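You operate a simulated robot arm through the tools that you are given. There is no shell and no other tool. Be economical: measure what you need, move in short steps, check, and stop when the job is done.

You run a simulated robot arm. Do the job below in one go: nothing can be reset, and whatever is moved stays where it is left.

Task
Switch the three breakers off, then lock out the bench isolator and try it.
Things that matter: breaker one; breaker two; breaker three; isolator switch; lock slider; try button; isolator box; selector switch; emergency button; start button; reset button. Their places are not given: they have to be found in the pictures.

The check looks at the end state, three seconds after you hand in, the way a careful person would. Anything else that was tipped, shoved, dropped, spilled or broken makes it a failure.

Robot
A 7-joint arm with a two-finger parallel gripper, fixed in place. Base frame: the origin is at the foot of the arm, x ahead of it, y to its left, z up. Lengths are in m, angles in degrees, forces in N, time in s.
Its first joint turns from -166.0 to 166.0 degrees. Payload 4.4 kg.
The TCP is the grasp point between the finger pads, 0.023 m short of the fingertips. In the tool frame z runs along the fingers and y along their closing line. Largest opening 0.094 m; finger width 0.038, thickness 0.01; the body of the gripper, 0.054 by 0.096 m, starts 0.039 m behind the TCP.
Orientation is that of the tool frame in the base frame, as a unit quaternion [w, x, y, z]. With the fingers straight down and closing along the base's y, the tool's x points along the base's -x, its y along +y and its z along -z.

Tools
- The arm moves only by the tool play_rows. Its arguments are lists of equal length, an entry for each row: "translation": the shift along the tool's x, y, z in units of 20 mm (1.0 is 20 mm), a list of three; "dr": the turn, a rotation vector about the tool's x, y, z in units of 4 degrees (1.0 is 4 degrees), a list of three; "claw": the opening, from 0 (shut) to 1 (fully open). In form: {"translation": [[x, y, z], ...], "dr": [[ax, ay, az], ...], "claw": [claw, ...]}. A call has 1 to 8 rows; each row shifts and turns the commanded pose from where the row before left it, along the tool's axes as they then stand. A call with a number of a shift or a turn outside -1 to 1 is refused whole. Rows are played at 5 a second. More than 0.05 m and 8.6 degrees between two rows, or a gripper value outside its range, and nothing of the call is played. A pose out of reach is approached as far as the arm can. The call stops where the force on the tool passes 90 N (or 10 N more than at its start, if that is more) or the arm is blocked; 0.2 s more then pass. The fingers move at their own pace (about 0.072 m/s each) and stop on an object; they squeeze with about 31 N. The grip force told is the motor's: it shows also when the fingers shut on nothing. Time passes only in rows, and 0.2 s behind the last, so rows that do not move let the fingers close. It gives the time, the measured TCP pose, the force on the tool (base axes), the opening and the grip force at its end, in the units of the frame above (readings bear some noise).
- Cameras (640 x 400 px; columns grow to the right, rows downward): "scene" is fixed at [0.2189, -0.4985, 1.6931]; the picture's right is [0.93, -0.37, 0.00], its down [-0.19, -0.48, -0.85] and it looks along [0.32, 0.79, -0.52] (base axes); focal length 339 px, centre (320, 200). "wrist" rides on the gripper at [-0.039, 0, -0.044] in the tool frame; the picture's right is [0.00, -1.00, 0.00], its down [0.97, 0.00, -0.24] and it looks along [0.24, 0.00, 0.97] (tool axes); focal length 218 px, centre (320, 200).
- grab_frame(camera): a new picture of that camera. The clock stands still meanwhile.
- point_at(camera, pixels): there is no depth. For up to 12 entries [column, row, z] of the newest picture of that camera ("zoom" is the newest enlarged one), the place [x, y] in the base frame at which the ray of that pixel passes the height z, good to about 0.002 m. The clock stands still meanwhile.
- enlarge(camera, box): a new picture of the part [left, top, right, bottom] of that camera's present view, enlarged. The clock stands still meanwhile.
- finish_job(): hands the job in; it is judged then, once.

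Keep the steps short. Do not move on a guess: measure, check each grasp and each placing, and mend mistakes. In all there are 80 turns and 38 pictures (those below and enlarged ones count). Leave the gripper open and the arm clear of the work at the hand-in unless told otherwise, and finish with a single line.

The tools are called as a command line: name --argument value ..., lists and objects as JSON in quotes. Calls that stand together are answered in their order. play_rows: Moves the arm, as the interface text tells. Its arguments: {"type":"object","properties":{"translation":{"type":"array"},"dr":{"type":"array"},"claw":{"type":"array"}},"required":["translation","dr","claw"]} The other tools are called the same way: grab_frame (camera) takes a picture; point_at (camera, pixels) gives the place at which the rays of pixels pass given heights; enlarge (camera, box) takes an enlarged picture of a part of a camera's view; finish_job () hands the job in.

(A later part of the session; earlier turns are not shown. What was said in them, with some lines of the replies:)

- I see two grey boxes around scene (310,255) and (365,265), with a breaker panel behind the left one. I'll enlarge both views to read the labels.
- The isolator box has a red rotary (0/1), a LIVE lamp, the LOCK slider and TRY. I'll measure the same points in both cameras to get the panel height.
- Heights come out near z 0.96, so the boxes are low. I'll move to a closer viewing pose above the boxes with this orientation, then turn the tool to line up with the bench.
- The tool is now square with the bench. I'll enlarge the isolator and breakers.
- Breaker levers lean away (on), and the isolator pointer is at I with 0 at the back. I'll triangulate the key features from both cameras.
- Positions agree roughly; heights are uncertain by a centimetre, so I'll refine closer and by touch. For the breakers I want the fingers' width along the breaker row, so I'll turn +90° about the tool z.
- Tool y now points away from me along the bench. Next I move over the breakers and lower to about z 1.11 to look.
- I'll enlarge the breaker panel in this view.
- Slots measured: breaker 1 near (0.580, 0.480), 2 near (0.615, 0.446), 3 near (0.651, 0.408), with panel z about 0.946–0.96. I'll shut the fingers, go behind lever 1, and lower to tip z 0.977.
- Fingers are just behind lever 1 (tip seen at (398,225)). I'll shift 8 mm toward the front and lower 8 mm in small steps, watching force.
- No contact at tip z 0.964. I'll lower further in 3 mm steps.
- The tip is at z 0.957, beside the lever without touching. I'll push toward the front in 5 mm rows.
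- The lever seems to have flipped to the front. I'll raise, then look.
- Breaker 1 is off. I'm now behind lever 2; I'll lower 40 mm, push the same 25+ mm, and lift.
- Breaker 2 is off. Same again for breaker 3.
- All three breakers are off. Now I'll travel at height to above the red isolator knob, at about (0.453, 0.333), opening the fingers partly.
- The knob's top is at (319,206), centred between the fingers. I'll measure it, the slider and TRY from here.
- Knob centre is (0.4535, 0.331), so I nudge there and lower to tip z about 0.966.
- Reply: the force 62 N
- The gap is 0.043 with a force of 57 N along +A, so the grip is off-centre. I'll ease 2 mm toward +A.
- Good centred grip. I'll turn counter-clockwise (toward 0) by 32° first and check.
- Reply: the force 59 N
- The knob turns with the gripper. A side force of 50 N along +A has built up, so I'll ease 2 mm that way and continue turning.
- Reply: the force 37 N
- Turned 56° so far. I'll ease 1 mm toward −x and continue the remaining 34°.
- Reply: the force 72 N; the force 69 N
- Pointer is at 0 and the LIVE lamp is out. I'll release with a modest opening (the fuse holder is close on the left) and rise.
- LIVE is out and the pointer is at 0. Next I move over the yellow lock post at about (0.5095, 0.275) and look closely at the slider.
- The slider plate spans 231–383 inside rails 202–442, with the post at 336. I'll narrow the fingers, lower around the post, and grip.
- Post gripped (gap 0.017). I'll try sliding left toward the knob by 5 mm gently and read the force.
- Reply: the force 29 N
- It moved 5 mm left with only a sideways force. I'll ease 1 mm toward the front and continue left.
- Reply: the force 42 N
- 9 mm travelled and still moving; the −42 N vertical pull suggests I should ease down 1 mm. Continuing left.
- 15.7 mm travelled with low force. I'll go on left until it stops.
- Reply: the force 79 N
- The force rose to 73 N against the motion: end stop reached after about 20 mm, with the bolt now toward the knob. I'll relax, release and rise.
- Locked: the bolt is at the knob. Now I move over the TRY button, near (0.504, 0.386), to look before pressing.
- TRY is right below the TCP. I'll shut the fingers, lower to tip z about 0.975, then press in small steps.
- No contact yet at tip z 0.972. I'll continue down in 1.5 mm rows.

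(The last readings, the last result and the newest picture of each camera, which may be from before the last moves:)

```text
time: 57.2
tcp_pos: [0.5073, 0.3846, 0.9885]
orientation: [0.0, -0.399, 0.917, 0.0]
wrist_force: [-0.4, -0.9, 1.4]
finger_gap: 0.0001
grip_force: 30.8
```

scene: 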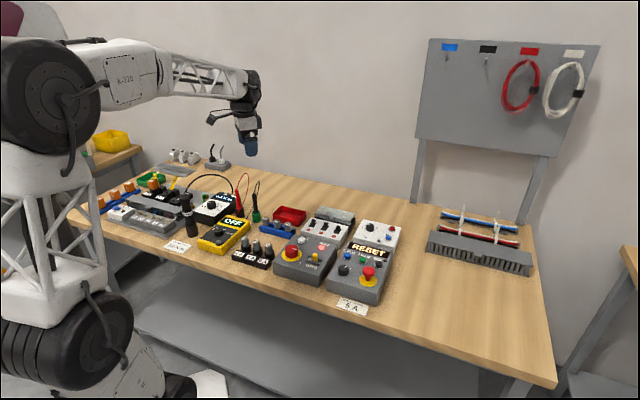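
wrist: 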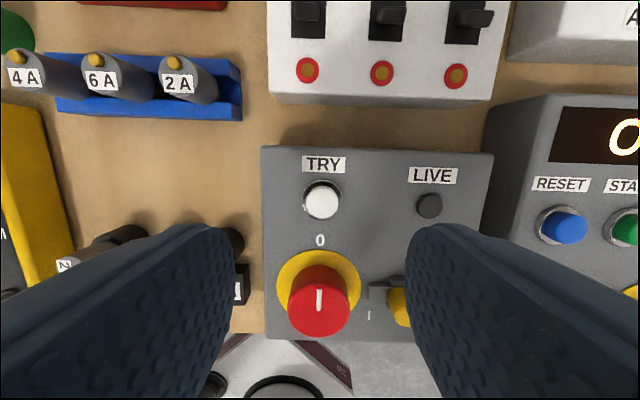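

A slight 1.4 N appears, so contact may be starting. Continuing.

play_rows --translation '[[0, 0, 0.08], [0, 0, 0.08], [0, 0, 0]]' --dr '[[0, 0, 0], [0, 0, 0], [0, 0, 0]]' --claw '[0, 0, 0]'

enlarge --camera "scene" --box '[275, 215, 345, 259]'

```text
time: 58.0
tcp_pos: [0.507, 0.3855, 0.9855]
orientation: [0.001, -0.398, 0.917, -0.001]
wrist_force: [-1.0, 1.7, 3.1]
finger_gap: 0.0
grip_force: 30.7
```

```text
9.09 times, centred on (310, 237) of scene
```

zoom: 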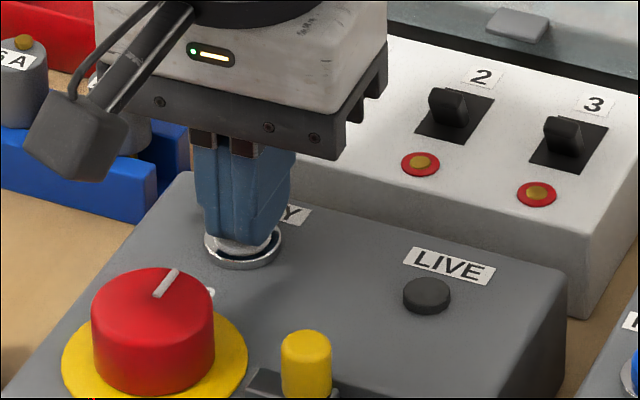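

The tip is pushing the button (3 N). I'll press on to the bottom.

play_rows --translation '[[0, 0, 0.08], [0, 0, 0.08], [0, 0, 0.05], [0, 0, 0]]' --dr '[[0, 0, 0], [0, 0, 0], [0, 0, 0], [0, 0, 0]]' --claw '[0, 0, 0, 0]'

```text
time: 59.0
tcp_pos: [0.5075, 0.3849, 0.9815]
orientation: [0.001, -0.398, 0.917, 0.0]
wrist_force: [15.7, -19.7, 45.3]
finger_gap: 0.0
grip_force: 30.7
```

45 N upward: the button is bottomed out. I'll hold briefly, then rise well clear with the gripper opening.

play_rows --translation '[[0, 0, 0], [0, 0, 0], [0, 0, -0.3], [0, 0, -0.5], [0, 0, -1], [0, 0, -1], [0, 0, -1], [0, 0, -1]]' --dr '[[0, 0, 0], [0, 0, 0], [0, 0, 0], [0, 0, 0], [0, 0, 0], [0, 0, 0], [0, 0, 0], [0, 0, 0]]' --claw '[0, 0, 0, 0, 0, 0, 0, 0]'

play_rows --translation '[[0, 0, -1], [0, 0, -1], [0, 0, -1], [0, 0, -1], [0, 0, -1], [0, 0, 0]]' --dr '[[0, 0, 0], [0, 0, 0], [0, 0, 0], [0, 0, 0], [0, 0, 0], [0, 0, 0]]' --claw '[1, 1, 1, 1, 1, 1]'

grab_frame --camera "wrist"

enlarge --camera "scene" --box '[265, 205, 405, 295]'

```text
time: 60.8
tcp_pos: [0.5076, 0.3863, 1.0749]
orientation: [0.0, -0.399, 0.917, 0.0]
wrist_force: [0.0, 0.5, 0.6]
finger_gap: 0.0
grip_force: 30.8
```

```text
time: 62.2
tcp_pos: [0.5069, 0.384, 1.1761]
orientation: [0.0, -0.399, 0.917, 0.0]
wrist_force: [0.2, -0.2, -0.6]
finger_gap: 0.094
grip_force: 0.0
```

```text
6 pictures are left
```

wrist: 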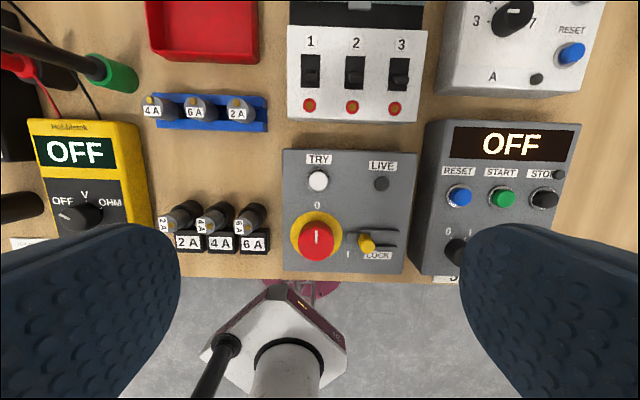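

```text
4.44 times, centred on (335, 250) of scene
```

zoom: 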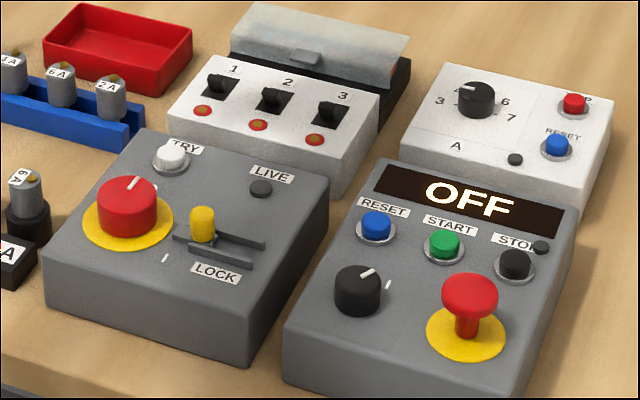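

The end state looks right: the three breakers are off, the isolator is at 0, the lock is slid home, TRY has been pressed with LIVE dark, and the arm is clear with the gripper open. I'm handing in.

finish_job

```text
The job is handed in.
```

The three breakers are off, the isolator is at 0 and locked out, and I pressed TRY with LIVE staying dark; the job is handed in.
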